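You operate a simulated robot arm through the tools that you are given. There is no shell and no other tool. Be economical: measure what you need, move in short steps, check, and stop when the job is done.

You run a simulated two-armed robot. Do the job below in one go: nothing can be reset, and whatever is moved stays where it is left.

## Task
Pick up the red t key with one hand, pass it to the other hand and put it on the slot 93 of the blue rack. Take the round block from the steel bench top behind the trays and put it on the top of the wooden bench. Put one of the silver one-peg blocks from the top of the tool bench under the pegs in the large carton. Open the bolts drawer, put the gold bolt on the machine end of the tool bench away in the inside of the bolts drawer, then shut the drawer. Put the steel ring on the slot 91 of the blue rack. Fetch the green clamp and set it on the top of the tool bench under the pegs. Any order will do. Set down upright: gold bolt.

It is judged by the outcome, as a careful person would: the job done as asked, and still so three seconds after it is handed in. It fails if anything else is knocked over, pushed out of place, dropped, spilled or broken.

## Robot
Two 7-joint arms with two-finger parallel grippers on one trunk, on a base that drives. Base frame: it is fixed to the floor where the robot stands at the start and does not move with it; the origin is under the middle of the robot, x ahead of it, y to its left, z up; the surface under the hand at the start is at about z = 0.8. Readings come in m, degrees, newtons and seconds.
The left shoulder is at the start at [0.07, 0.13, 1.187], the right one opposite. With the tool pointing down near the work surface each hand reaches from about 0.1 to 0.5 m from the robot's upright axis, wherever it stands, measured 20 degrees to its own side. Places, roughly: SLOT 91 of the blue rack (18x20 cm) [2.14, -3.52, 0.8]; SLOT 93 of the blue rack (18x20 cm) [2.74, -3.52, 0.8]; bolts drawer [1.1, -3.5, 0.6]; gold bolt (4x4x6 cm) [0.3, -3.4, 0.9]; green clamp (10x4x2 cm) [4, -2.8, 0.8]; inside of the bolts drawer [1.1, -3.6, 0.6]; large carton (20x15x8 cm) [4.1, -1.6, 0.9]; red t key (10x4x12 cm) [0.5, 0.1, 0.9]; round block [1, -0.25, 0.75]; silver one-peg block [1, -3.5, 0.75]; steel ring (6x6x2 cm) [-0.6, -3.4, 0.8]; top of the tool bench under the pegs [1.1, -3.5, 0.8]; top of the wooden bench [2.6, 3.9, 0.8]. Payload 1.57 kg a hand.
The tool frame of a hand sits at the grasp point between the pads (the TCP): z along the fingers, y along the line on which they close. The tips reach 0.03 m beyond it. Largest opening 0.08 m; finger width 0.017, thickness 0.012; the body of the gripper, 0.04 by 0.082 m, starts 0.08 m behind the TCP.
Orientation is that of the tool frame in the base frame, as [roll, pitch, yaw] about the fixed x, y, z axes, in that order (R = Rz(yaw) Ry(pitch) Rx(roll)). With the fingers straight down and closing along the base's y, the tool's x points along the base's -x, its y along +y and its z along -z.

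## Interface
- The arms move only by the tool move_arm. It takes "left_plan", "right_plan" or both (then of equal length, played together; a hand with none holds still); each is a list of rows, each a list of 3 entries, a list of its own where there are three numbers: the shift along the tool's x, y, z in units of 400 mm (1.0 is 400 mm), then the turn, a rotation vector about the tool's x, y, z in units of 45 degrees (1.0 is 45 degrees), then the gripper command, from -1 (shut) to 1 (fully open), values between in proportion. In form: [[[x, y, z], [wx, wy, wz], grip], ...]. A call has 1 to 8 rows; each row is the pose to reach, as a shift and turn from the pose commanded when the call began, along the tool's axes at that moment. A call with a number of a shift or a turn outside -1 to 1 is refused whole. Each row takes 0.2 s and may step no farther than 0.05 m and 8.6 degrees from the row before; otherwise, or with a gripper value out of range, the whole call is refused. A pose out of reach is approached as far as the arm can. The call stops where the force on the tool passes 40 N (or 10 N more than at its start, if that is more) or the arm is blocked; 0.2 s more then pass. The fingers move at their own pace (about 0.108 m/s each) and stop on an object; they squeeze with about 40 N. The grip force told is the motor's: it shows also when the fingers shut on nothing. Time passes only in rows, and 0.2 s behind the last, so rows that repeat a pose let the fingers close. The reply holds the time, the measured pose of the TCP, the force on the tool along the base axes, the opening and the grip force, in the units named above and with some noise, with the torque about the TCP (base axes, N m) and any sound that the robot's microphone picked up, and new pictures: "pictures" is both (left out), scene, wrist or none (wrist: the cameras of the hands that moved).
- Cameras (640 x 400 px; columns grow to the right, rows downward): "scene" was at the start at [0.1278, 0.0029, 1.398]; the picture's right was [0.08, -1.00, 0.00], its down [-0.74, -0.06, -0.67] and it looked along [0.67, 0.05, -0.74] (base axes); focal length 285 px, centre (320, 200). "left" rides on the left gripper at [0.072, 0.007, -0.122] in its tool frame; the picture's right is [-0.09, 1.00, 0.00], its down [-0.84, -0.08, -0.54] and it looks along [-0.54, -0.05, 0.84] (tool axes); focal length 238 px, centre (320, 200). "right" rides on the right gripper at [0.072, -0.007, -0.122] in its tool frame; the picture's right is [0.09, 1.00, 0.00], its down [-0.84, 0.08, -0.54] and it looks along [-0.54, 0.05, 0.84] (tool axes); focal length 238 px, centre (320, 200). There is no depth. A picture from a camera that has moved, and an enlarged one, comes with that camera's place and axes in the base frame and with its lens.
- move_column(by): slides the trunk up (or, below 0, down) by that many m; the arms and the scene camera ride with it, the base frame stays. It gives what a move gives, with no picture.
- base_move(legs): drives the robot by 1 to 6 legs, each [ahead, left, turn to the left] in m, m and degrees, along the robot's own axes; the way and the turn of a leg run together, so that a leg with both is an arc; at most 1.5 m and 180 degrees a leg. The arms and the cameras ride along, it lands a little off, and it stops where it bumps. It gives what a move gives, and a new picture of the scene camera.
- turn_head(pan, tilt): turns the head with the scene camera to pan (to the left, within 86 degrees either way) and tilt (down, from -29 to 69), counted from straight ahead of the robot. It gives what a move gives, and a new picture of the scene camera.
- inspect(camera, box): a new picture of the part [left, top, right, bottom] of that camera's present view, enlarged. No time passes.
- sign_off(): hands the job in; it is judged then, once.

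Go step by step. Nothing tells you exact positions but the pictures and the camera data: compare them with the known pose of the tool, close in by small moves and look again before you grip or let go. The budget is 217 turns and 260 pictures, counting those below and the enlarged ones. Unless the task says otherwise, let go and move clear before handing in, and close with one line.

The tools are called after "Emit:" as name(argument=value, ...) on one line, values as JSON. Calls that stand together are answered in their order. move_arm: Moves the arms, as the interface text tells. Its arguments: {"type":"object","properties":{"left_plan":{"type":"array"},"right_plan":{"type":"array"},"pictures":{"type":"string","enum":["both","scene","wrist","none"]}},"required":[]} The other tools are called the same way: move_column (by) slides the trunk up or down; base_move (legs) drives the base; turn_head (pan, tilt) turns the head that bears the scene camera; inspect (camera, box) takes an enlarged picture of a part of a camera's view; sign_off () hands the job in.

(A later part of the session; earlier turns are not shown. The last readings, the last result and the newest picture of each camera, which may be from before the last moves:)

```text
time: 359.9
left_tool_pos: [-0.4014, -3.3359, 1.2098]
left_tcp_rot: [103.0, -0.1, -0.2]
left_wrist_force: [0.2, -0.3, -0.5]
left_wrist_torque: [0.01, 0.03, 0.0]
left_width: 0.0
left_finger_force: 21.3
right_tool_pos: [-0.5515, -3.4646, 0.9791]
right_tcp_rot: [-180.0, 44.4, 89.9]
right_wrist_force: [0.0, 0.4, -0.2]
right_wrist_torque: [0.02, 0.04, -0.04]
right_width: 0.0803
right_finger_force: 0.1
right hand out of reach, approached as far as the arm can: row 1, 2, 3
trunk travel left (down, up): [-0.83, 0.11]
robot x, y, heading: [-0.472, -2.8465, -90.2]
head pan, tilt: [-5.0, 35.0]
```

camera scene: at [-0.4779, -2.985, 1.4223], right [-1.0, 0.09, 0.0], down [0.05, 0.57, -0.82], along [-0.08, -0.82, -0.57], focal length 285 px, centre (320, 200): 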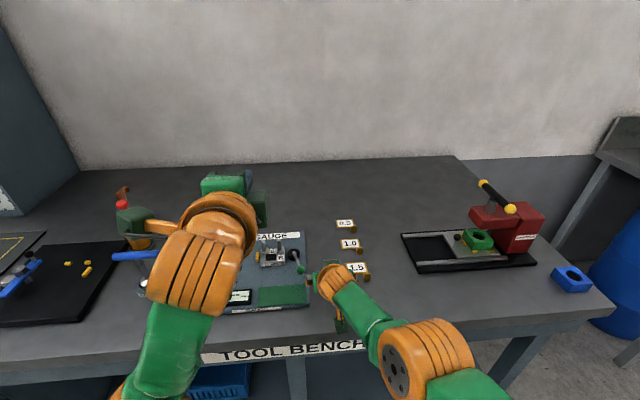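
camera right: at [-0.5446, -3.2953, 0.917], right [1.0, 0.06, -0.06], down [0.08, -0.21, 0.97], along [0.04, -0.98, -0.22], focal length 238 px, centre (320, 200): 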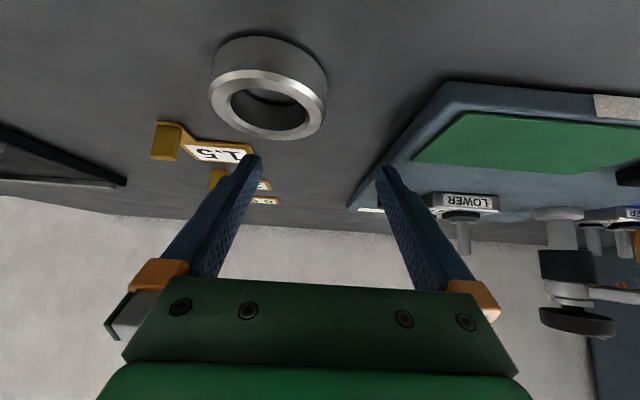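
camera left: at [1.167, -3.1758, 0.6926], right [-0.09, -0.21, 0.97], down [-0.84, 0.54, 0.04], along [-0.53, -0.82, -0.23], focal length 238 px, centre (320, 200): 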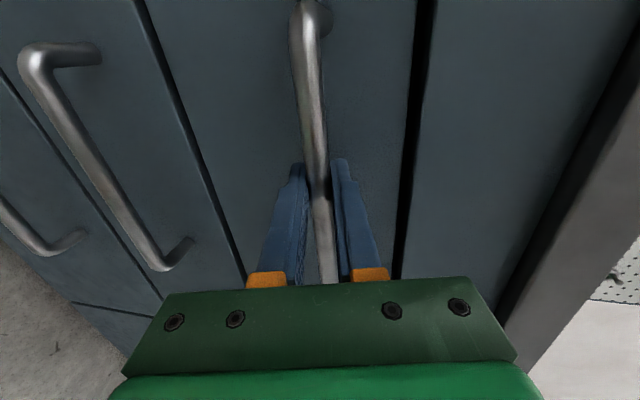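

Emit:
move_arm(right_plan=[[[0.08, 0, -0.08], [0, 0, 0], 1], [[0.16, 0, -0.16], [0, 0, 0], 1], [[0.24, 0, -0.24], [0, 0, 0], 1], [[0.32, 0, -0.32], [0, 0, 0], 1]], pictures="none")

```text
time: 360.9
left_tool_pos: [-0.4011, -3.3352, 1.21]
left_tcp_rot: [103.0, -0.2, -0.1]
left_wrist_force: [0.1, 0.1, -1.0]
left_wrist_torque: [-0.03, 0.02, 0.04]
left_width: 0.0
left_finger_force: 21.4
right_tool_pos: [-0.5, -3.4449, 0.9583]
right_tcp_rot: [-179.7, 44.5, 89.8]
right_wrist_force: [-0.8, -0.3, 1.3]
right_wrist_torque: [-0.04, -0.01, -0.02]
right_width: 0.08
right_finger_force: 0.0
right hand out of reach, approached as far as the arm can: row 1, 2, 3, 4
trunk travel left (down, up): [-0.83, 0.11]
robot x, y, heading: [-0.4677, -2.8468, -90.2]
head pan, tilt: [-5.0, 35.0]
```

I traced the commands: my commanded pose drifted far too close to the body. I'll walk the command forward (and high) into the reachable zone.

Emit:
move_arm(right_plan=[[[-0.103, 0, 0.061], [0, 0, 0], 1], [[-0.206, 0, 0.122], [0, 0, 0], 1], [[-0.309, 0, 0.183], [0, 0, 0], 1], [[-0.412, 0, 0.244], [0, 0, 0], 1], [[-0.515, 0, 0.305], [0, 0, 0], 1], [[-0.618, 0, 0.366], [0, 0, 0], 1], [[-0.721, 0, 0.427], [0, 0, 0], 1], [[-0.824, 0, 0.488], [0, 0, 0], 1]], pictures="none")

```text
time: 362.7
left_tool_pos: [-0.4016, -3.3344, 1.2107]
left_tcp_rot: [102.9, -0.1, 0.0]
left_wrist_force: [0.0, 0.2, -0.5]
left_wrist_torque: [0.01, 0.02, 0.04]
left_width: 0.0
left_finger_force: 20.9
right_tool_pos: [-0.5665, -3.4749, 1.0309]
right_tcp_rot: [-179.9, 44.5, 89.8]
right_wrist_force: [0.4, 0.5, 0.4]
right_wrist_torque: [0.0, 0.01, -0.02]
right_width: 0.08
right_finger_force: 0.0
right hand out of reach, approached as far as the arm can: row 1, 2, 3, 4, 5, 6, 7, 8
trunk travel left (down, up): [-0.83, 0.11]
robot x, y, heading: [-0.4673, -2.8446, -90.4]
head pan, tilt: [-5.0, 35.0]
```

Emit:
move_arm(right_plan=[[[-0.08, 0, 0.08], [0, 0, 0], 1], [[-0.16, 0, 0.16], [0, 0, 0], 1], [[-0.24, 0, 0.24], [0, 0, 0], 1], [[-0.32, 0, 0.32], [0, 0, 0], 1], [[-0.4, 0, 0.4], [0, 0, 0], 1], [[-0.4, 0, 0.4], [0, 0, 0], 1]], pictures="none")

```text
time: 364.1
left_tool_pos: [-0.4012, -3.3355, 1.21]
left_tcp_rot: [103.0, -0.1, -0.1]
left_wrist_force: [0.1, 1.1, -0.3]
left_wrist_torque: [0.01, 0.01, -0.02]
left_width: 0.0
left_finger_force: 21.4
right_tool_pos: [-0.5929, -3.4798, 1.031]
right_tcp_rot: [180.0, 44.5, 89.9]
right_wrist_force: [-0.2, 0.7, 0.6]
right_wrist_torque: [-0.02, -0.02, 0.02]
right_width: 0.0801
right_finger_force: 0.1
right hand out of reach, approached as far as the arm can: row 1, 2, 3, 4, 5, 6
trunk travel left (down, up): [-0.83, 0.11]
robot x, y, heading: [-0.4675, -2.8464, -90.1]
head pan, tilt: [-5.0, 35.0]
```

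The right arm is stuck stretched straight. I'll back away from the bench, move the left arm aside, and swing the right hand inward (left/up) to bend its elbow again.

Emit:
base_move(legs=[[-0.5, 0, 0]])

Emit:
move_arm(left_plan=[[[0.1, 0, 0], [0, 0, 0], -1], [[0.2, 0, 0], [0, 0, 0], -1], [[0.3, 0, 0], [0, 0, 0], -1], [[0.4, 0, 0], [0, 0, 0], -1], [[0.5, 0, 0], [0, 0, 0], -1]], right_plan=[[[-0.01, 0.1, -0.02], [0, 0, 0], 1], [[-0.02, 0.2, -0.04], [0, 0, 0], 1], [[-0.03, 0.3, -0.06], [0, 0, 0], 1], [[-0.04, 0.4, -0.08], [0, 0, 0], 1], [[-0.05, 0.5, -0.1], [0, 0, 0], 1]], pictures="scene")

```text
time: 367.1
left_tool_pos: [-0.3996, -2.8437, 1.2106]
left_tcp_rot: [103.0, -0.2, -0.2]
left_wrist_force: [0.6, 0.0, 0.2]
left_wrist_torque: [-0.01, 0.0, 0.01]
left_width: 0.0
left_finger_force: 21.5
right_tool_pos: [-0.5905, -2.9879, 1.03]
right_tcp_rot: [-179.9, 44.5, 89.8]
right_wrist_force: [0.6, 0.9, -0.1]
right_wrist_torque: [-0.02, 0.01, -0.01]
right_width: 0.0798
right_finger_force: 0.0
trunk travel left (down, up): [-0.83, 0.11]
robot x, y, heading: [-0.4615, -2.3535, -90.2]
head pan, tilt: [-5.0, 35.0]
camera scene: at [-0.4754, -2.4946, 1.4218], right [-1.0, 0.09, 0.0], down [0.05, 0.57, -0.82], along [-0.08, -0.81, -0.57], focal length 285 px, centre (320, 200)
```

scene: 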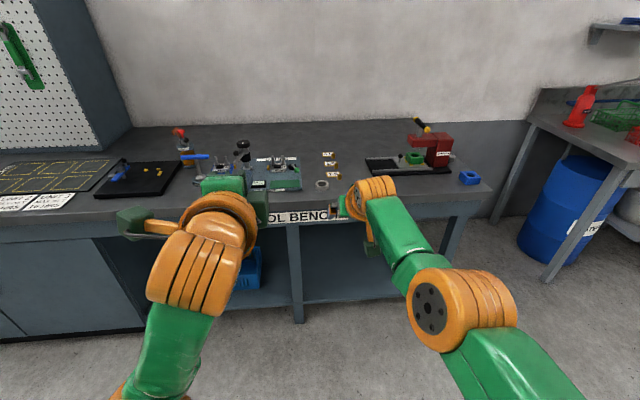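

```text
time: 368.2
left_tool_pos: [-0.1961, -2.844, 1.2125]
left_tcp_rot: [102.9, 0.0, -0.1]
left_wrist_force: [-0.3, 1.1, 0.2]
left_wrist_torque: [0.0, 0.01, 0.01]
left_width: 0.0001
left_finger_force: 21.5
right_tool_pos: [-0.412, -2.9082, 1.0563]
right_tcp_rot: [-179.9, 44.4, 89.7]
right_wrist_force: [0.6, -0.3, 0.4]
right_wrist_torque: [-0.02, 0.06, -0.04]
right_width: 0.0801
right_finger_force: 0.1
right hand out of reach, approached as far as the arm can: row 1, 2, 3, 4, 5
trunk travel left (down, up): [-0.83, 0.11]
robot x, y, heading: [-0.4697, -2.3525, -90.3]
head pan, tilt: [-5.0, 35.0]
camera scene: at [-0.4722, -2.4918, 1.4221], right [-1.0, 0.09, 0.0], down [0.05, 0.57, -0.82], along [-0.08, -0.82, -0.57], focal length 285 px, centre (320, 200)
```

scene: 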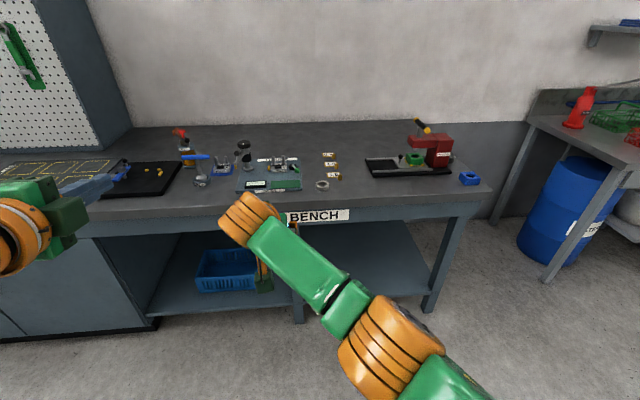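

The elbow is bending again. Pull the hand inward and down.

Emit:
move_arm(right_plan=[[[0.08, 0, -0.03], [0, 0, 0], 1], [[0.16, 0, -0.06], [0, 0, 0], 1], [[0.24, 0, -0.08], [0, 0, 0], 1], [[0.34, 0, -0.08], [0, 0, 0], 1], [[0.4, -0.02, -0.06], [0, 0, 0], 1], [[0.44, -0.05, -0.04], [0, 0, 0], 1]], pictures="none")

```text
time: 369.6
left_tool_pos: [-0.2005, -2.844, 1.2134]
left_tcp_rot: [103.1, -0.1, -0.1]
left_wrist_force: [-0.5, -0.6, -0.1]
left_wrist_torque: [0.0, 0.0, 0.04]
left_width: 0.0001
left_finger_force: 21.4
right_tool_pos: [-0.4359, -2.772, 0.9482]
right_tcp_rot: [-179.9, 44.5, 89.8]
right_wrist_force: [-1.0, -0.1, -0.4]
right_wrist_torque: [0.01, 0.03, -0.02]
right_width: 0.08
right_finger_force: 0.2
trunk travel left (down, up): [-0.83, 0.11]
robot x, y, heading: [-0.4682, -2.3509, -90.3]
head pan, tilt: [-5.0, 35.0]
```

Recovered: the pose is reachable and known. Place the hand at a good offset and drive back in.

Emit:
move_arm(right_plan=[[[-0.03, -0.11, 0.03], [0, 0, 0], 1], [[-0.06, -0.22, 0.06], [0, 0, 0], 1], [[-0.09, -0.325, 0.088], [0, 0, 0], 1]], pictures="none")

Emit:
base_move(legs=[[0.49, 0, 0.3]])

Emit:
inspect(camera="right", box=[0, 0, 640, 400])

```text
time: 370.4
left_tool_pos: [-0.2009, -2.8456, 1.2139]
left_tcp_rot: [103.1, -0.2, -0.2]
left_wrist_force: [0.6, 0.2, 0.0]
left_wrist_torque: [0.0, -0.02, 0.01]
left_width: 0.0
left_finger_force: 21.2
right_tool_pos: [-0.5678, -2.8213, 0.945]
right_tcp_rot: [-180.0, 44.5, 89.8]
right_wrist_force: [0.4, -0.8, -0.2]
right_wrist_torque: [0.02, -0.04, -0.01]
right_width: 0.08
right_finger_force: 0.1
trunk travel left (down, up): [-0.83, 0.11]
robot x, y, heading: [-0.4671, -2.349, -90.2]
head pan, tilt: [-5.0, 35.0]
```

```text
time: 373.4
left_tool_pos: [-0.2001, -3.3427, 1.213]
left_tcp_rot: [103.0, -0.1, 0.1]
left_wrist_force: [-0.7, 0.8, -0.3]
left_wrist_torque: [-0.01, -0.03, 0.01]
left_width: 0.0
left_finger_force: 21.3
right_tool_pos: [-0.5672, -3.3197, 0.9464]
right_tcp_rot: [-179.9, 44.6, 89.9]
right_wrist_force: [-0.2, -0.1, 0.7]
right_wrist_torque: [0.02, -0.01, 0.0]
right_width: 0.0799
right_finger_force: 0.1
trunk travel left (down, up): [-0.83, 0.11]
robot x, y, heading: [-0.4667, -2.8507, -90.1]
head pan, tilt: [-5.0, 35.0]
camera scene: at [-0.4769, -2.9907, 1.4222], right [-1.0, 0.09, 0.0], down [0.05, 0.57, -0.82], along [-0.07, -0.82, -0.57], focal length 285 px, centre (320, 200)
```

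scene: 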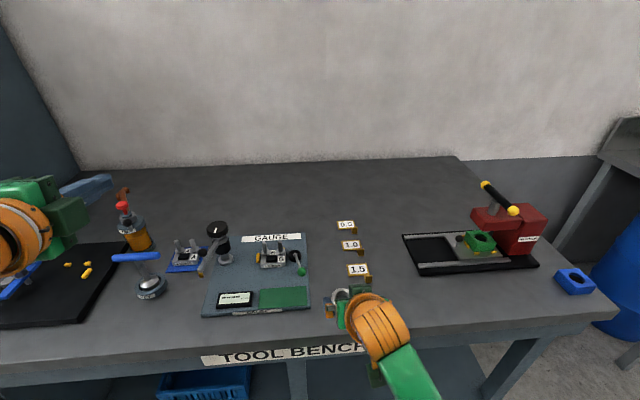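

```text
1.00 times, centred on (320, 200) of right (not enlarged: the box is as wide or as high as the picture)
camera zoom: at [-0.573, -3.1822, 0.9823], right [1.0, 0.06, -0.07], down [0.08, -0.22, 0.97], along [0.05, -0.97, -0.22], focal length 238 px, centre (320, 200)
```

zoom: 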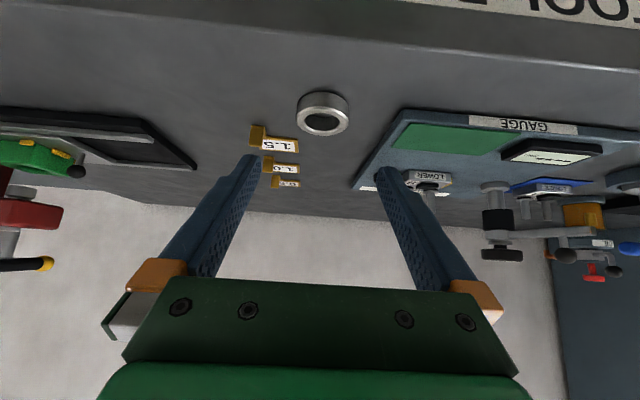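

Ring centre ≈ (-0.566, -3.393). Slide in along the axis to straddle it.

Emit:
move_arm(right_plan=[[[0.0125, 0.002, 0.075], [0, 0, 0], 1], [[0.025, 0.003, 0.15], [0, 0, 0], 1], [[0.035, 0.003, 0.22], [0, 0, 0], 1]], pictures="wrist")

```text
time: 374.2
left_tool_pos: [-0.2008, -3.3442, 1.2122]
left_tcp_rot: [103.1, -0.2, 0.0]
left_wrist_force: [0.0, -0.1, 0.1]
left_wrist_torque: [0.0, 0.0, 0.0]
left_width: 0.0
left_finger_force: 20.9
right_tool_pos: [-0.5649, -3.3717, 0.8724]
right_tcp_rot: [-179.9, 44.4, 89.8]
right_wrist_force: [0.3, 0.5, -0.1]
right_wrist_torque: [0.0, 0.01, -0.02]
right_width: 0.0804
right_finger_force: 0.0
trunk travel left (down, up): [-0.83, 0.11]
robot x, y, heading: [-0.4675, -2.8491, -90.3]
head pan, tilt: [-5.0, 35.0]
camera right: at [-0.5719, -3.2349, 0.9089], right [1.0, 0.06, -0.07], down [0.08, -0.22, 0.97], along [0.05, -0.97, -0.22], focal length 238 px, centre (320, 200)
```

right: 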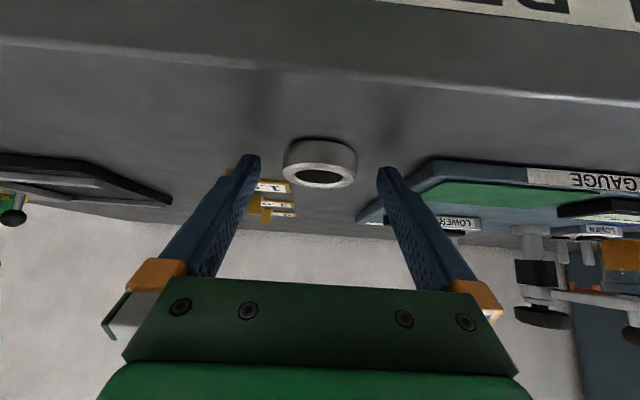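

Centred. Nudge 4 mm down/forward and close.

Emit:
move_arm(right_plan=[[[0.002, 0.0, 0.011], [0, 0, 0], 1], [[0.002, 0.0, 0.011], [0, 0, 0], -1], [[0.002, 0.0, 0.011], [0, 0, 0], -1], [[0.002, 0.0, 0.011], [0, 0, 0], -1]], pictures="wrist")

```text
time: 375.2
left_tool_pos: [-0.2005, -3.3436, 1.2127]
left_tcp_rot: [103.0, -0.1, 0.0]
left_wrist_force: [-0.4, -0.2, 0.7]
left_wrist_torque: [0.0, -0.03, -0.02]
left_width: 0.0
left_finger_force: 21.1
right_tool_pos: [-0.5658, -3.3729, 0.8696]
right_tcp_rot: [-179.9, 44.5, 89.9]
right_wrist_force: [-0.3, 1.1, -0.4]
right_wrist_torque: [0.01, 0.0, -0.01]
right_width: 0.0553
right_finger_force: 40.0
trunk travel left (down, up): [-0.83, 0.11]
robot x, y, heading: [-0.4683, -2.8489, -90.2]
head pan, tilt: [-5.0, 35.0]
camera right: at [-0.5722, -3.2364, 0.9058], right [1.0, 0.06, -0.07], down [0.08, -0.22, 0.97], along [0.05, -0.97, -0.22], focal length 238 px, centre (320, 200)
```

right: 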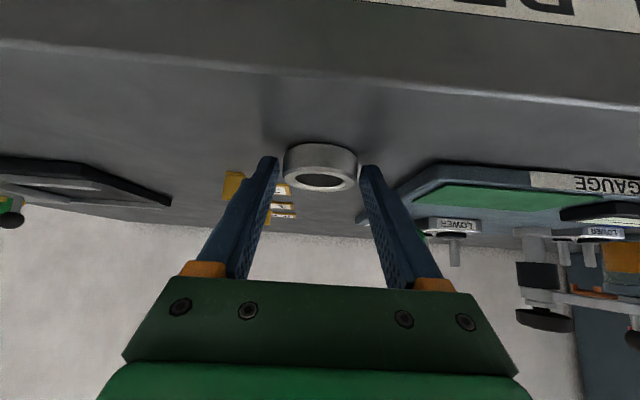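

Ring gripped (55 mm). Lift it and check.

Emit:
move_arm(right_plan=[[[-0.06, 0, -0.06], [0, 0, 0], -1], [[-0.12, 0, -0.12], [0, 0, 0], -1], [[-0.176, 0, -0.178], [0, 0, 0], -1]], pictures="wrist")

```text
time: 376.0
left_tool_pos: [-0.2016, -3.3436, 1.2118]
left_tcp_rot: [103.1, -0.1, 0.0]
left_wrist_force: [-0.7, -0.1, -0.2]
left_wrist_torque: [-0.03, -0.02, -0.01]
left_width: 0.0
left_finger_force: 21.4
right_tool_pos: [-0.5666, -3.3739, 0.9701]
right_tcp_rot: [-180.0, 44.5, 90.0]
right_wrist_force: [-0.2, 0.3, -0.9]
right_wrist_torque: [0.05, 0.0, -0.01]
right_width: 0.0553
right_finger_force: 40.3
trunk travel left (down, up): [-0.83, 0.11]
robot x, y, heading: [-0.4683, -2.8505, -89.9]
head pan, tilt: [-5.0, 35.0]
camera right: at [-0.5729, -3.2369, 1.0056], right [1.0, 0.06, -0.07], down [0.08, -0.22, 0.97], along [0.05, -0.97, -0.22], focal length 238 px, centre (320, 200)
```

right: 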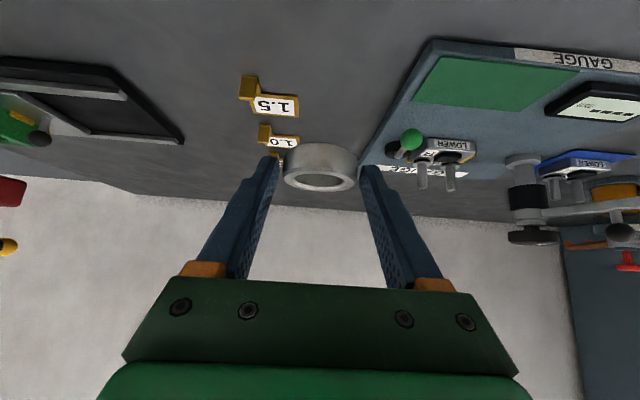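

Ring is held flat. Back off, pull the left fist back a bit, and drive to the rack's slot 91.

Emit:
base_move(legs=[[-0.55, 0, 0], [0, 1.35, 0], [0, 1.35, 0]])

Emit:
move_arm(left_plan=[[[0, -0.02, -0.1], [0, 0, 0], -1], [[0, -0.04, -0.2], [0, 0, 0], -1], [[0, -0.06, -0.27], [0, 0, 0], -1]], pictures="none")

Emit:
turn_head(pan=-5, tilt=40)

```text
time: 391.9
left_tool_pos: [2.4984, -2.8489, 1.2131]
left_tcp_rot: [103.0, -0.2, -1.2]
left_wrist_force: [-1.0, 0.1, 0.5]
left_wrist_torque: [0.01, 0.02, -0.01]
left_width: 0.0002
left_finger_force: 21.5
right_tool_pos: [2.1317, -2.87, 0.9686]
right_tcp_rot: [-179.9, 44.5, 88.6]
right_wrist_force: [-0.2, 0.1, -1.2]
right_wrist_torque: [0.05, 0.03, 0.02]
right_width: 0.0554
right_finger_force: 39.7
trunk travel left (down, up): [-0.83, 0.11]
robot x, y, heading: [2.2453, -2.3525, -91.5]
head pan, tilt: [-5.0, 35.0]
camera scene: at [2.2298, -2.4917, 1.4219], right [-0.99, 0.11, 0.0], down [0.06, 0.57, -0.82], along [-0.09, -0.81, -0.57], focal length 285 px, centre (320, 200)
```

scene: 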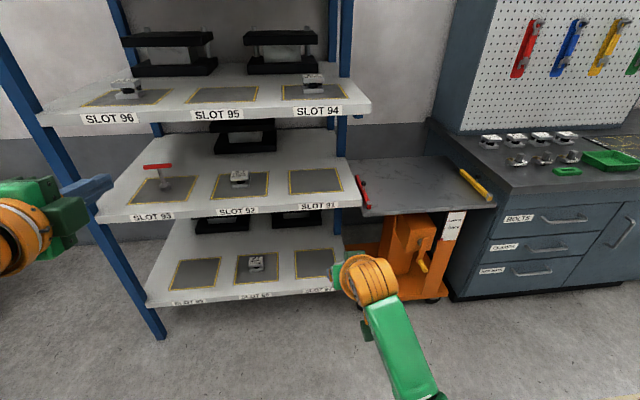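

```text
time: 392.7
left_tool_pos: [2.5116, -2.7515, 1.2246]
left_tcp_rot: [103.2, 0.0, -1.3]
left_wrist_force: [1.1, -0.3, 0.3]
left_wrist_torque: [0.0, -0.02, -0.02]
left_width: 0.0002
left_finger_force: 21.4
left hand out of reach, approached as far as the arm can: row 3
right_tool_pos: [2.1318, -2.8719, 0.9691]
right_tcp_rot: [-179.9, 44.5, 88.7]
right_wrist_force: [-0.5, -0.4, -1.5]
right_wrist_torque: [0.03, -0.01, 0.04]
right_width: 0.0556
right_finger_force: 39.7
trunk travel left (down, up): [-0.83, 0.11]
robot x, y, heading: [2.2416, -2.3497, -91.3]
head pan, tilt: [-5.0, 35.0]
```

```text
time: 393.4
left_tool_pos: [2.5128, -2.7523, 1.2232]
left_tcp_rot: [103.1, -0.1, -1.3]
left_wrist_force: [-0.2, 0.4, 0.1]
left_wrist_torque: [-0.01, 0.0, 0.03]
left_width: 0.0
left_finger_force: 21.5
right_tool_pos: [2.1331, -2.8708, 0.9684]
right_tcp_rot: [-179.8, 44.5, 88.7]
right_wrist_force: [0.0, 0.5, -3.0]
right_wrist_torque: [0.05, 0.01, 0.01]
right_width: 0.0555
right_finger_force: 39.9
trunk travel left (down, up): [-0.83, 0.11]
robot x, y, heading: [2.2428, -2.3494, -91.4]
head pan, tilt: [-5.0, 40.0]
camera scene: at [2.2308, -2.4888, 1.4144], right [-0.99, 0.11, 0.0], down [0.07, 0.64, -0.77], along [-0.09, -0.76, -0.64], focal length 285 px, centre (320, 200)
```

scene: 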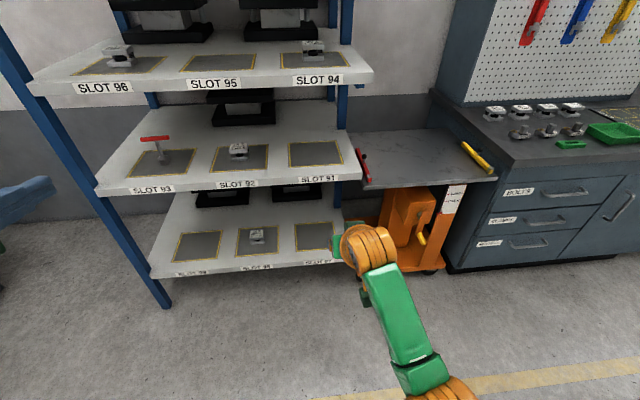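

Key stands well in slot 93; slot 91's centre is (2.13, -3.528). Square up, lower the ring, raise the left fist slightly and drive to the shelf edge.

Emit:
move_arm(left_plan=[[[0, 0.07, 0.0], [0, 0, 0], -1], [[0, 0.14, 0.0], [0, 0, 0], -1], [[0, 0.2, 0.0], [0, 0, 0], -1]], right_plan=[[[0.06, 0, 0.06], [0, 0, 0], -1], [[0.12, 0, 0.12], [0, 0, 0], -1], [[0.176, 0, 0.178], [0, 0, 0], -1]], pictures="none")

Emit:
base_move(legs=[[0, -0.012, 1.4], [0.46, 0, 0]])

Emit:
inspect(camera="right", box=[0, 0, 640, 400])

```text
time: 394.2
left_tool_pos: [2.5111, -2.7705, 1.3011]
left_tcp_rot: [103.0, 0.0, -1.2]
left_wrist_force: [0.0, 0.2, 0.3]
left_wrist_torque: [0.01, 0.03, 0.0]
left_width: 0.0
left_finger_force: 21.5
right_tool_pos: [2.1314, -2.8711, 0.8685]
right_tcp_rot: [-179.9, 44.6, 88.6]
right_wrist_force: [-0.3, 0.4, -1.6]
right_wrist_torque: [0.02, -0.03, 0.02]
right_width: 0.0555
right_finger_force: 39.8
trunk travel left (down, up): [-0.83, 0.11]
robot x, y, heading: [2.24, -2.3493, -91.3]
head pan, tilt: [-5.0, 40.0]
```

```text
time: 397.3
left_tool_pos: [2.5135, -3.2228, 1.3007]
left_tcp_rot: [103.0, -0.1, 0.4]
left_wrist_force: [-0.3, 0.5, 0.6]
left_wrist_torque: [0.02, 0.03, 0.02]
left_width: 0.0
left_finger_force: 21.0
right_tool_pos: [2.1348, -3.3346, 0.8679]
right_tcp_rot: [-179.9, 44.6, 90.2]
right_wrist_force: [-0.5, -0.4, -1.4]
right_wrist_torque: [0.03, -0.05, 0.01]
right_width: 0.0553
right_finger_force: 40.1
trunk travel left (down, up): [-0.83, 0.11]
robot x, y, heading: [2.2282, -2.8073, -90.0]
head pan, tilt: [-5.0, 40.0]
camera scene: at [2.2229, -2.9488, 1.4146], right [-1.0, 0.08, 0.0], down [0.05, 0.64, -0.77], along [-0.06, -0.76, -0.64], focal length 285 px, centre (320, 200)
```

scene: 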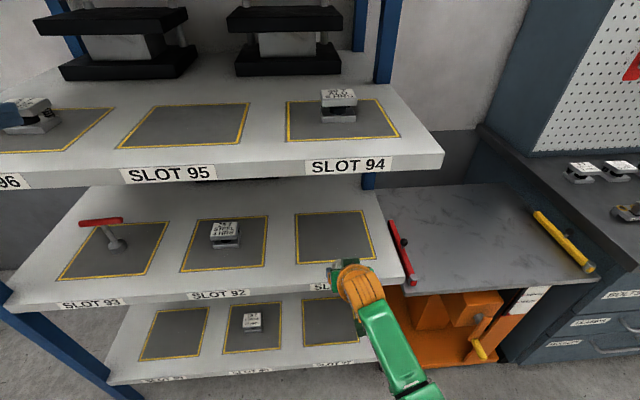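

```text
1.00 times, centred on (320, 200) of right (not enlarged: the box is as wide or as high as the picture)
camera zoom: at [2.1279, -3.1978, 0.9051], right [1.0, 0.07, -0.07], down [0.08, -0.22, 0.97], along [0.05, -0.97, -0.22], focal length 238 px, centre (320, 200)
```

zoom: 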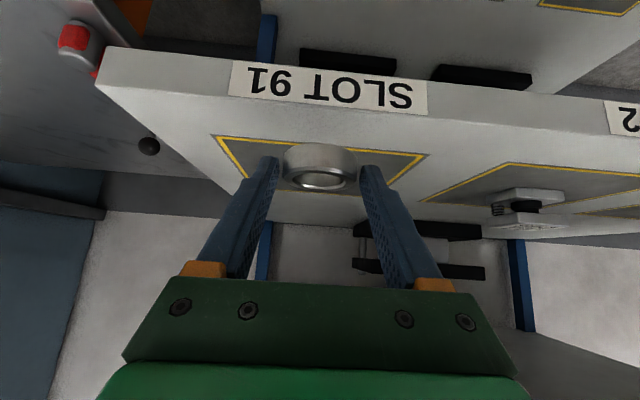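

Slot 91 is dead ahead. Drive in 0.14 m.

Emit:
base_move(legs=[[0.145, 0, 0]])

Emit:
inspect(camera="right", box=[0, 0, 640, 400])

```text
time: 398.6
left_tool_pos: [2.513, -3.3682, 1.3007]
left_tcp_rot: [102.9, -0.1, 0.3]
left_wrist_force: [-0.2, 0.8, -0.5]
left_wrist_torque: [0.01, -0.01, 0.0]
left_width: 0.0002
left_finger_force: 21.1
right_tool_pos: [2.1347, -3.4794, 0.8691]
right_tcp_rot: [-179.9, 44.7, 90.1]
right_wrist_force: [0.8, -0.3, -2.2]
right_wrist_torque: [0.04, 0.0, -0.02]
right_width: 0.0553
right_finger_force: 39.9
trunk travel left (down, up): [-0.83, 0.11]
robot x, y, heading: [2.2309, -2.9568, -90.0]
head pan, tilt: [-5.0, 40.0]
camera scene: at [2.2228, -3.0926, 1.4148], right [-1.0, 0.09, 0.0], down [0.06, 0.64, -0.77], along [-0.07, -0.76, -0.64], focal length 285 px, centre (320, 200)
```

scene: 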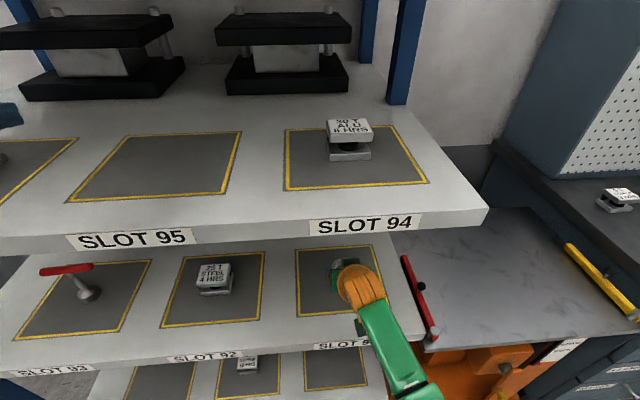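

```text
1.00 times, centred on (320, 200) of right (not enlarged: the box is as wide or as high as the picture)
camera zoom: at [2.1272, -3.342, 0.9056], right [1.0, 0.07, -0.07], down [0.08, -0.21, 0.97], along [0.05, -0.97, -0.22], focal length 238 px, centre (320, 200)
```

zoom: 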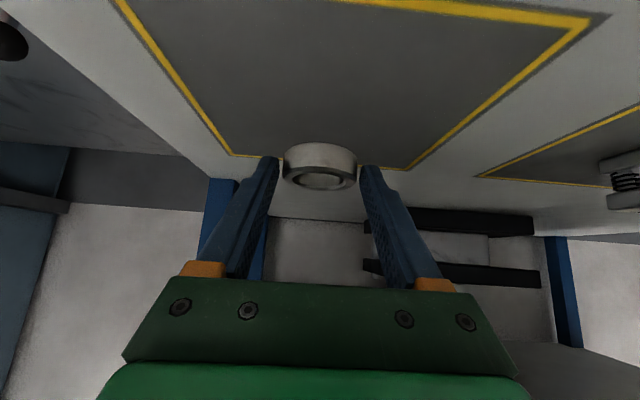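

Over the slot. Lower gently.

Emit:
move_arm(right_plan=[[[0.02, 0, 0.02], [0, 0, 0], -1], [[0.04, 0, 0.04], [0, 0, 0], -1], [[0.053, 0, 0.053], [0, 0, 0], -1], [[0.058, 0, 0.058], [0, 0, 0], -1]], pictures="none")

```text
time: 399.6
left_tool_pos: [2.5111, -3.371, 1.3005]
left_tcp_rot: [103.1, -0.1, 0.2]
left_wrist_force: [0.6, -0.4, 0.4]
left_wrist_torque: [0.0, 0.03, 0.0]
left_width: 0.0
left_finger_force: 20.5
right_tool_pos: [2.1354, -3.4804, 0.8345]
right_tcp_rot: [-179.9, 44.5, 90.1]
right_wrist_force: [-0.3, -0.5, -0.8]
right_wrist_torque: [0.03, -0.01, 0.01]
right_width: 0.0555
right_finger_force: 40.0
trunk travel left (down, up): [-0.83, 0.11]
robot x, y, heading: [2.2339, -2.9592, -90.3]
head pan, tilt: [-5.0, 40.0]
```

Emit:
move_arm(right_plan=[[[0.003, 0, 0.003], [0, 0, 0], -1], [[0.006, 0, 0.006], [0, 0, 0], -1]], pictures="none")

```text
time: 400.2
left_tool_pos: [2.5124, -3.3717, 1.2989]
left_tcp_rot: [103.2, -0.1, 0.2]
left_wrist_force: [-0.7, -0.2, 0.2]
left_wrist_torque: [-0.01, -0.02, 0.03]
left_width: 0.0
left_finger_force: 21.0
right_tool_pos: [2.1341, -3.4806, 0.8314]
right_tcp_rot: [-179.8, 44.5, 90.1]
right_wrist_force: [-0.2, 0.1, -1.8]
right_wrist_torque: [0.04, -0.02, 0.01]
right_width: 0.0556
right_finger_force: 39.7
trunk travel left (down, up): [-0.83, 0.11]
robot x, y, heading: [2.2307, -2.9586, -90.2]
head pan, tilt: [-5.0, 40.0]
```

No contact yet; two more small steps.

Emit:
move_arm(right_plan=[[[0.003, 0, 0.003], [0, 0, 0], -1], [[0.005, 0, 0.005], [0, 0, 0], -1]], pictures="none")

```text
time: 400.9
left_tool_pos: [2.5116, -3.3711, 1.3008]
left_tcp_rot: [103.1, -0.1, 0.3]
left_wrist_force: [-0.1, 0.2, 0.6]
left_wrist_torque: [-0.02, 0.0, 0.03]
left_width: 0.0
left_finger_force: 21.1
right_tool_pos: [2.1341, -3.481, 0.8293]
right_tcp_rot: [-180.0, 44.6, 90.1]
right_wrist_force: [-0.3, 0.0, 0.4]
right_wrist_torque: [0.02, -0.11, 0.0]
right_width: 0.0552
right_finger_force: 39.8
trunk travel left (down, up): [-0.83, 0.11]
robot x, y, heading: [2.2291, -2.953, -90.0]
head pan, tilt: [-5.0, 40.0]
```

Contact is beginning. Settle 1 mm more, open and withdraw along the axis.

Emit:
move_arm(right_plan=[[[0.002, 0, 0.002], [0, 0, 0], -1], [[0.002, 0, 0.002], [0, 0, 0], 0.7], [[0.002, 0, 0.002], [0, 0, 0], 0.7], [[0, 0, -0.06], [0, 0, 0], 0.7], [[0, 0, -0.16], [0, 0, 0], 0.7], [[0, 0, -0.27], [0, 0, 0], 0.7]], pictures="both")

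```text
time: 402.2
left_tool_pos: [2.5124, -3.3692, 1.302]
left_tcp_rot: [103.0, 0.0, 0.1]
left_wrist_force: [-0.1, -0.3, 0.0]
left_wrist_torque: [0.01, 0.02, 0.03]
left_width: 0.0
left_finger_force: 21.0
right_tool_pos: [2.1359, -3.4052, 0.9049]
right_tcp_rot: [-179.8, 44.5, 90.2]
right_wrist_force: [0.4, 0.1, -0.1]
right_wrist_torque: [0.02, 0.01, -0.02]
right_width: 0.0682
right_finger_force: 0.1
trunk travel left (down, up): [-0.83, 0.11]
robot x, y, heading: [2.2316, -2.959, -90.0]
head pan, tilt: [-5.0, 40.0]
camera scene: at [2.2232, -3.0939, 1.4146], right [-1.0, 0.09, 0.0], down [0.06, 0.64, -0.77], along [-0.07, -0.76, -0.64], focal length 285 px, centre (320, 200)
camera right: at [2.1282, -3.2671, 0.9416], right [1.0, 0.07, -0.07], down [0.08, -0.22, 0.97], along [0.05, -0.97, -0.22], focal length 238 px, centre (320, 200)
```

scene: 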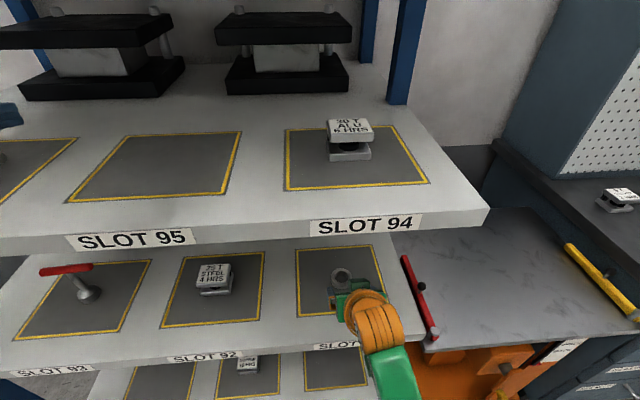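
right: 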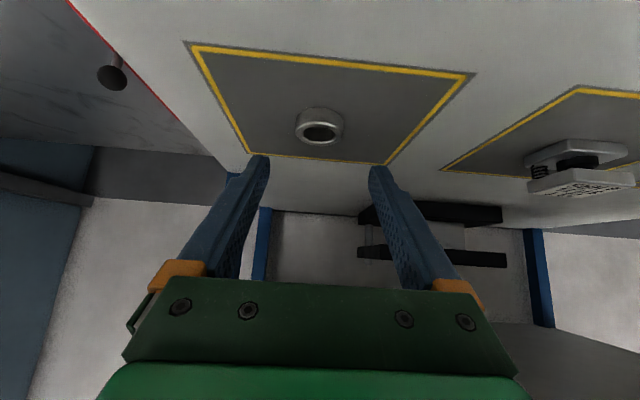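

Ring rests in slot 91. Last: the one-peg block "A" to the carton. Withdraw, steepen the right hand to 30° from vertical and raise it, then drive to the tool bench.

Emit:
base_move(legs=[[-0.5, 0, 0], [0, -0.86, 0]])

Emit:
move_arm(right_plan=[[[-0.05, 0, -0.05], [0, 0.11, 0], 0.7], [[-0.1, 0, -0.1], [0, 0.22, 0], 0.7], [[-0.13, 0, -0.13], [0, 0.333, 0], 0.7]], pictures="none")

Emit:
turn_head(pan=0, tilt=40)

```text
time: 409.4
left_tool_pos: [1.6489, -2.8664, 1.3006]
left_tcp_rot: [102.9, -0.1, 0.1]
left_wrist_force: [-0.1, 0.4, 0.4]
left_wrist_torque: [-0.01, 0.04, -0.03]
left_width: 0.0
left_finger_force: 21.0
right_tool_pos: [1.2717, -2.9006, 0.9055]
right_tcp_rot: [-179.9, 44.5, 90.0]
right_wrist_force: [0.3, 0.1, 0.2]
right_wrist_torque: [-0.01, 0.02, 0.01]
right_width: 0.0679
right_finger_force: 0.1
trunk travel left (down, up): [-0.83, 0.11]
robot x, y, heading: [1.3678, -2.4527, -90.0]
head pan, tilt: [-5.0, 40.0]
camera scene: at [1.3607, -2.5911, 1.4145], right [-1.0, 0.09, 0.0], down [0.06, 0.64, -0.77], along [-0.07, -0.76, -0.64], focal length 285 px, centre (320, 200)
```

scene: 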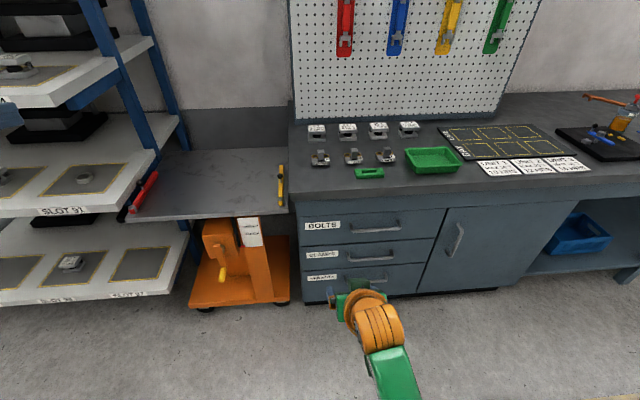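

```text
time: 410.2
left_tool_pos: [1.6473, -2.8663, 1.3008]
left_tcp_rot: [103.1, -0.1, 0.1]
left_wrist_force: [-0.5, 0.5, -0.1]
left_wrist_torque: [-0.01, 0.01, -0.03]
left_width: 0.0
left_finger_force: 21.1
right_tool_pos: [1.2714, -2.9017, 0.9792]
right_tcp_rot: [-179.8, 29.5, 89.9]
right_wrist_force: [-1.0, -0.9, -0.2]
right_wrist_torque: [-0.01, 0.02, -0.01]
right_width: 0.0683
right_finger_force: 0.0
trunk travel left (down, up): [-0.83, 0.11]
robot x, y, heading: [1.3731, -2.4546, -90.1]
head pan, tilt: [-5.0, 40.0]
```

```text
time: 410.8
left_tool_pos: [1.6478, -2.8666, 1.3012]
left_tcp_rot: [103.0, -0.1, 0.1]
left_wrist_force: [0.1, -0.1, 0.4]
left_wrist_torque: [-0.03, 0.04, -0.03]
left_width: 0.0002
left_finger_force: 21.7
right_tool_pos: [1.2707, -2.901, 0.9783]
right_tcp_rot: [-179.9, 29.6, 89.9]
right_wrist_force: [-0.7, -0.5, -0.1]
right_wrist_torque: [0.03, 0.02, -0.03]
right_width: 0.0682
right_finger_force: 0.1
trunk travel left (down, up): [-0.83, 0.11]
robot x, y, heading: [1.3712, -2.4551, -90.2]
head pan, tilt: [0.0, 40.0]
camera scene: at [1.3674, -2.5915, 1.4144], right [-1.0, 0.0, 0.0], down [0.0, 0.64, -0.77], along [0.0, -0.77, -0.64], focal length 285 px, centre (320, 200)
```

scene: 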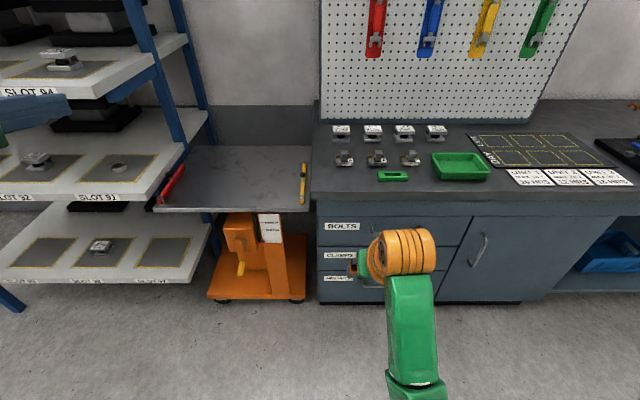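

Block A at about (1.281, -3.476). Drive in.

Emit:
base_move(legs=[[0.5, 0.01, 0.2]])

Emit:
inspect(camera="right", box=[0, 0, 640, 400])

```text
time: 413.8
left_tool_pos: [1.6624, -3.3612, 1.3008]
left_tcp_rot: [103.0, -0.1, 0.5]
left_wrist_force: [-0.3, -0.1, -0.3]
left_wrist_torque: [0.0, 0.0, 0.01]
left_width: 0.0
left_finger_force: 21.2
right_tool_pos: [1.2854, -3.3998, 0.9775]
right_tcp_rot: [-179.8, 29.5, 90.4]
right_wrist_force: [-0.5, 0.0, 0.0]
right_wrist_torque: [0.02, 0.01, 0.0]
right_width: 0.0681
right_finger_force: 0.1
trunk travel left (down, up): [-0.83, 0.11]
robot x, y, heading: [1.38, -2.9508, -89.6]
head pan, tilt: [0.0, 40.0]
camera scene: at [1.379, -3.0886, 1.4146], right [-1.0, -0.01, 0.0], down [0.0, 0.64, -0.77], along [0.0, -0.77, -0.64], focal length 285 px, centre (320, 200)
```

scene: 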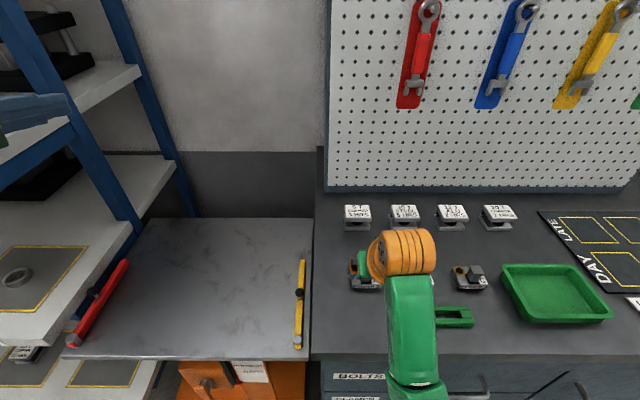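

```text
1.00 times, centred on (320, 200) of right (not enlarged: the box is as wide or as high as the picture)
camera zoom: at [1.2772, -3.2765, 1.0488], right [1.0, 0.08, -0.05], down [0.08, -0.46, 0.88], along [0.05, -0.88, -0.46], focal length 238 px, centre (320, 200)
```

zoom: 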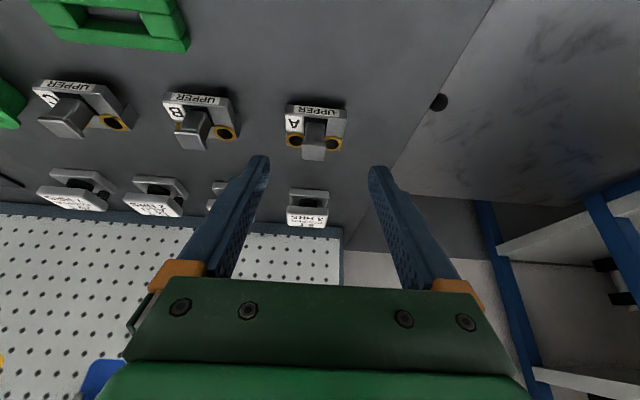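

Peg A at (1.278, -3.475). Approach to 4 cm short and look.

Emit:
move_arm(right_plan=[[[-0.02, -0.009, 0.09], [0, 0, 0], 0.7], [[-0.041, -0.018, 0.183], [0, 0, 0], 0.7], [[-0.041, -0.018, 0.183], [0, 0, 0], 0.7]], pictures="wrist")

```text
time: 414.6
left_tool_pos: [1.6611, -3.3627, 1.2997]
left_tcp_rot: [103.0, -0.1, 0.5]
left_wrist_force: [0.3, 1.0, -0.7]
left_wrist_torque: [0.01, -0.01, -0.01]
left_width: 0.0
left_finger_force: 21.2
right_tool_pos: [1.2786, -3.4494, 0.9205]
right_tcp_rot: [-179.8, 29.5, 90.3]
right_wrist_force: [-0.2, 0.3, -0.4]
right_wrist_torque: [-0.02, -0.01, 0.02]
right_width: 0.0679
right_finger_force: 0.0
trunk travel left (down, up): [-0.83, 0.11]
robot x, y, heading: [1.3759, -2.9499, -89.7]
head pan, tilt: [0.0, 40.0]
camera right: at [1.2702, -3.3267, 0.9915], right [1.0, 0.08, -0.05], down [0.08, -0.46, 0.88], along [0.05, -0.88, -0.47], focal length 238 px, centre (320, 200)
```

right: 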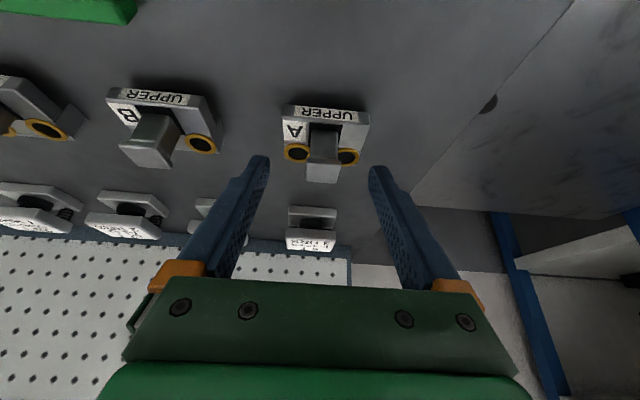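

Peg centred between the fingers; plate top ≈0.853, peg top ≈0.886. Final advance and close.

Emit:
move_arm(right_plan=[[[-0.007, 0.004, 0.05], [0, 0, 0], 0.7], [[-0.013, 0.004, 0.1035], [0, 0, 0], 0.7], [[-0.013, 0.004, 0.1035], [0, 0, 0], -1], [[-0.013, 0.004, 0.1035], [0, 0, 0], -1], [[-0.013, 0.004, 0.1035], [0, 0, 0], -1]], pictures="wrist")

```text
time: 415.8
left_tool_pos: [1.6609, -3.3629, 1.3024]
left_tcp_rot: [102.9, -0.2, 0.5]
left_wrist_force: [0.6, 0.1, -0.7]
left_wrist_torque: [0.0, 0.01, 0.0]
left_width: 0.0
left_finger_force: 21.2
right_tool_pos: [1.2804, -3.4749, 0.8864]
right_tcp_rot: [-179.8, 29.6, 90.5]
right_wrist_force: [-2.6, -1.3, 2.6]
right_wrist_torque: [-0.03, 0.22, -0.02]
right_width: 0.0634
right_finger_force: 40.2
trunk travel left (down, up): [-0.83, 0.11]
robot x, y, heading: [1.3791, -2.9522, -89.8]
head pan, tilt: [0.0, 40.0]
camera right: at [1.2727, -3.3523, 0.9578], right [1.0, 0.08, -0.05], down [0.08, -0.46, 0.88], along [0.05, -0.88, -0.46], focal length 238 px, centre (320, 200)
```

right: 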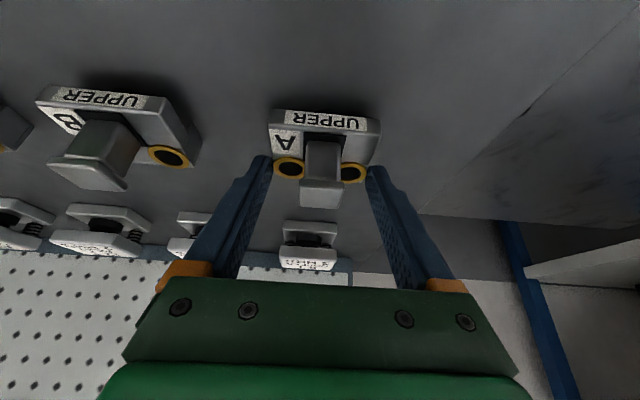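

The fingers closed on the block's 63 mm base, only at its top edge. Reopen, go 14 mm lower and 8 mm back for a proper grip on the base.

Emit:
move_arm(right_plan=[[[0, 0, 0], [0, 0, 0], 1], [[0, 0, 0], [0, 0, 0], 1], [[0.018, 0, 0.01], [0, 0, 0], 1], [[0.035, 0, 0.021], [0, 0, 0], 1], [[0.035, 0, 0.021], [0, 0, 0], -1], [[0.035, 0, 0.021], [0, 0, 0], -1], [[0.035, 0, 0.021], [0, 0, 0], -1]], pictures="wrist")

```text
time: 417.4
left_tool_pos: [1.663, -3.3624, 1.3008]
left_tcp_rot: [103.0, -0.1, 0.5]
left_wrist_force: [0.0, -0.2, -0.2]
left_wrist_torque: [0.02, -0.03, -0.03]
left_width: 0.0
left_finger_force: 21.6
right_tool_pos: [1.2812, -3.4679, 0.8747]
right_tcp_rot: [-179.8, 29.5, 90.4]
right_wrist_force: [0.6, -2.3, 1.6]
right_wrist_torque: [0.01, -0.05, -0.05]
right_width: 0.0641
right_finger_force: 39.6
trunk travel left (down, up): [-0.83, 0.11]
robot x, y, heading: [1.3788, -2.9505, -89.6]
head pan, tilt: [0.0, 40.0]
camera right: at [1.2727, -3.3449, 0.9443], right [1.0, 0.08, -0.05], down [0.08, -0.46, 0.88], along [0.05, -0.88, -0.46], focal length 238 px, centre (320, 200)
```

right: 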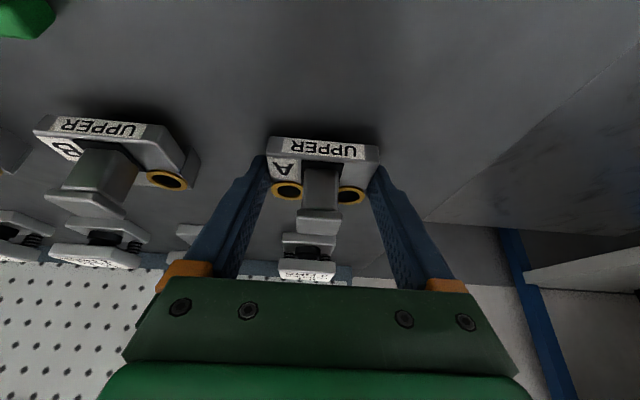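

Firm grip on the base sides. Lift.

Emit:
move_arm(right_plan=[[[-0.041, 0, -0.0725], [0, 0, 0], -1], [[-0.082, 0, -0.145], [0, 0, 0], -1], [[-0.123, 0, -0.2175], [0, 0, 0], -1], [[-0.15, 0, -0.27], [0, 0, 0], -1]], pictures="wrist")

```text
time: 418.4
left_tool_pos: [1.6608, -3.3643, 1.301]
left_tcp_rot: [103.1, -0.1, 0.5]
left_wrist_force: [0.1, 0.7, -0.2]
left_wrist_torque: [-0.01, 0.03, 0.04]
left_width: 0.0
left_finger_force: 21.5
right_tool_pos: [1.2823, -3.4665, 0.9984]
right_tcp_rot: [-179.8, 29.5, 90.4]
right_wrist_force: [-0.1, -0.2, -3.6]
right_wrist_torque: [0.0, 0.01, -0.01]
right_width: 0.0639
right_finger_force: 40.2
trunk travel left (down, up): [-0.83, 0.11]
robot x, y, heading: [1.3817, -2.952, -89.7]
head pan, tilt: [0.0, 40.0]
camera right: at [1.2749, -3.3436, 1.0691], right [1.0, 0.08, -0.05], down [0.08, -0.46, 0.88], along [0.05, -0.88, -0.47], focal length 238 px, centre (320, 200)
```

right: 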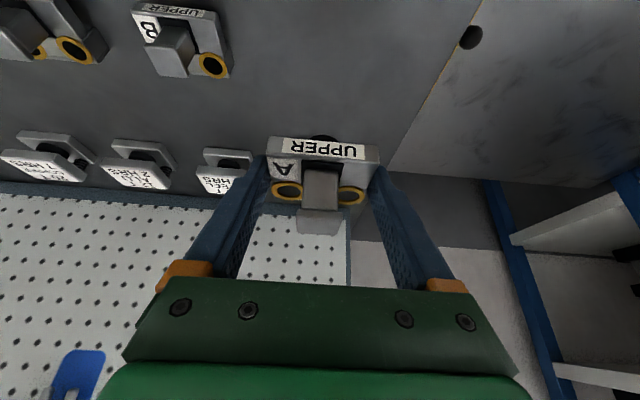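

Block A is held level. Drive to the packing bench in front of the large carton.

Emit:
base_move(legs=[[-0.5, 0, 0], [0, 0, 89.7], [1.3, 0.5, 0], [0.65, 0.43, 0]])

Emit:
turn_head(pan=0, tilt=40)

```text
time: 435.5
left_tool_pos: [3.7491, -1.2543, 1.3009]
left_tcp_rot: [103.0, -0.2, 90.0]
left_wrist_force: [-0.8, 0.7, -0.1]
left_wrist_torque: [-0.01, 0.0, 0.0]
left_width: 0.0
left_finger_force: 21.1
right_tool_pos: [3.8491, -1.636, 0.9985]
right_tcp_rot: [-179.9, 29.5, 179.9]
right_wrist_force: [0.3, 0.0, -4.2]
right_wrist_torque: [0.02, 0.03, 0.0]
right_width: 0.0636
right_finger_force: 40.2
trunk travel left (down, up): [-0.83, 0.11]
robot x, y, heading: [3.3348, -1.536, -0.4]
head pan, tilt: [0.0, 40.0]
camera scene: at [3.4686, -1.5384, 1.4144], right [0.0, -1.0, 0.0], down [-0.64, 0.0, -0.77], along [0.77, 0.0, -0.64], focal length 285 px, centre (320, 200)
```

scene: 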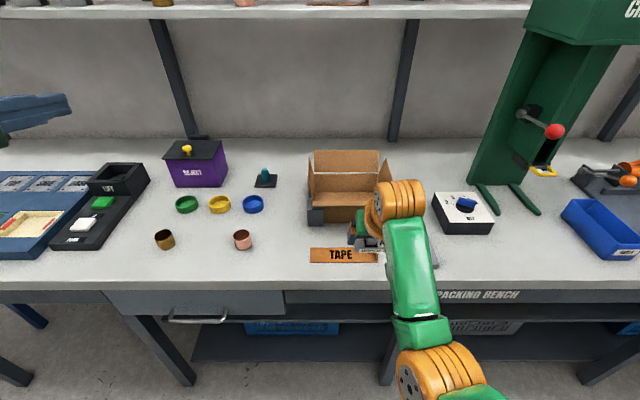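

```text
time: 436.1
left_tool_pos: [3.7489, -1.2555, 1.3012]
left_tcp_rot: [103.2, -0.1, 90.2]
left_wrist_force: [0.0, -0.6, 0.2]
left_wrist_torque: [0.0, 0.05, -0.02]
left_width: 0.0001
left_finger_force: 21.5
right_tool_pos: [3.8484, -1.6347, 0.9989]
right_tcp_rot: [-179.7, 29.6, 180.0]
right_wrist_force: [0.3, -0.8, -4.1]
right_wrist_torque: [0.0, 0.05, -0.03]
right_width: 0.0637
right_finger_force: 40.3
trunk travel left (down, up): [-0.83, 0.11]
robot x, y, heading: [3.3367, -1.5339, -0.1]
head pan, tilt: [0.0, 40.0]
camera scene: at [3.4693, -1.538, 1.4144], right [0.0, -1.0, 0.0], down [-0.64, 0.0, -0.77], along [0.77, 0.0, -0.64], focal length 285 px, centre (320, 200)
```

scene: 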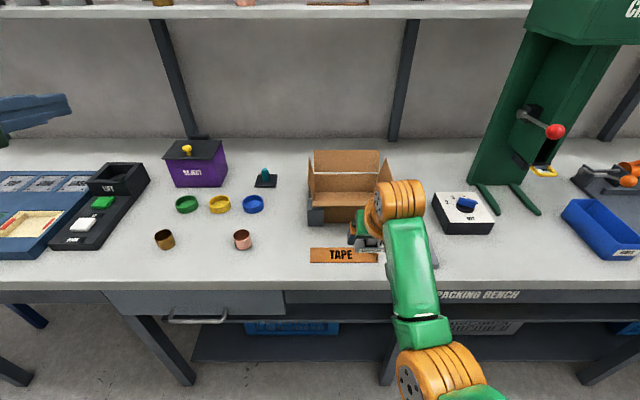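

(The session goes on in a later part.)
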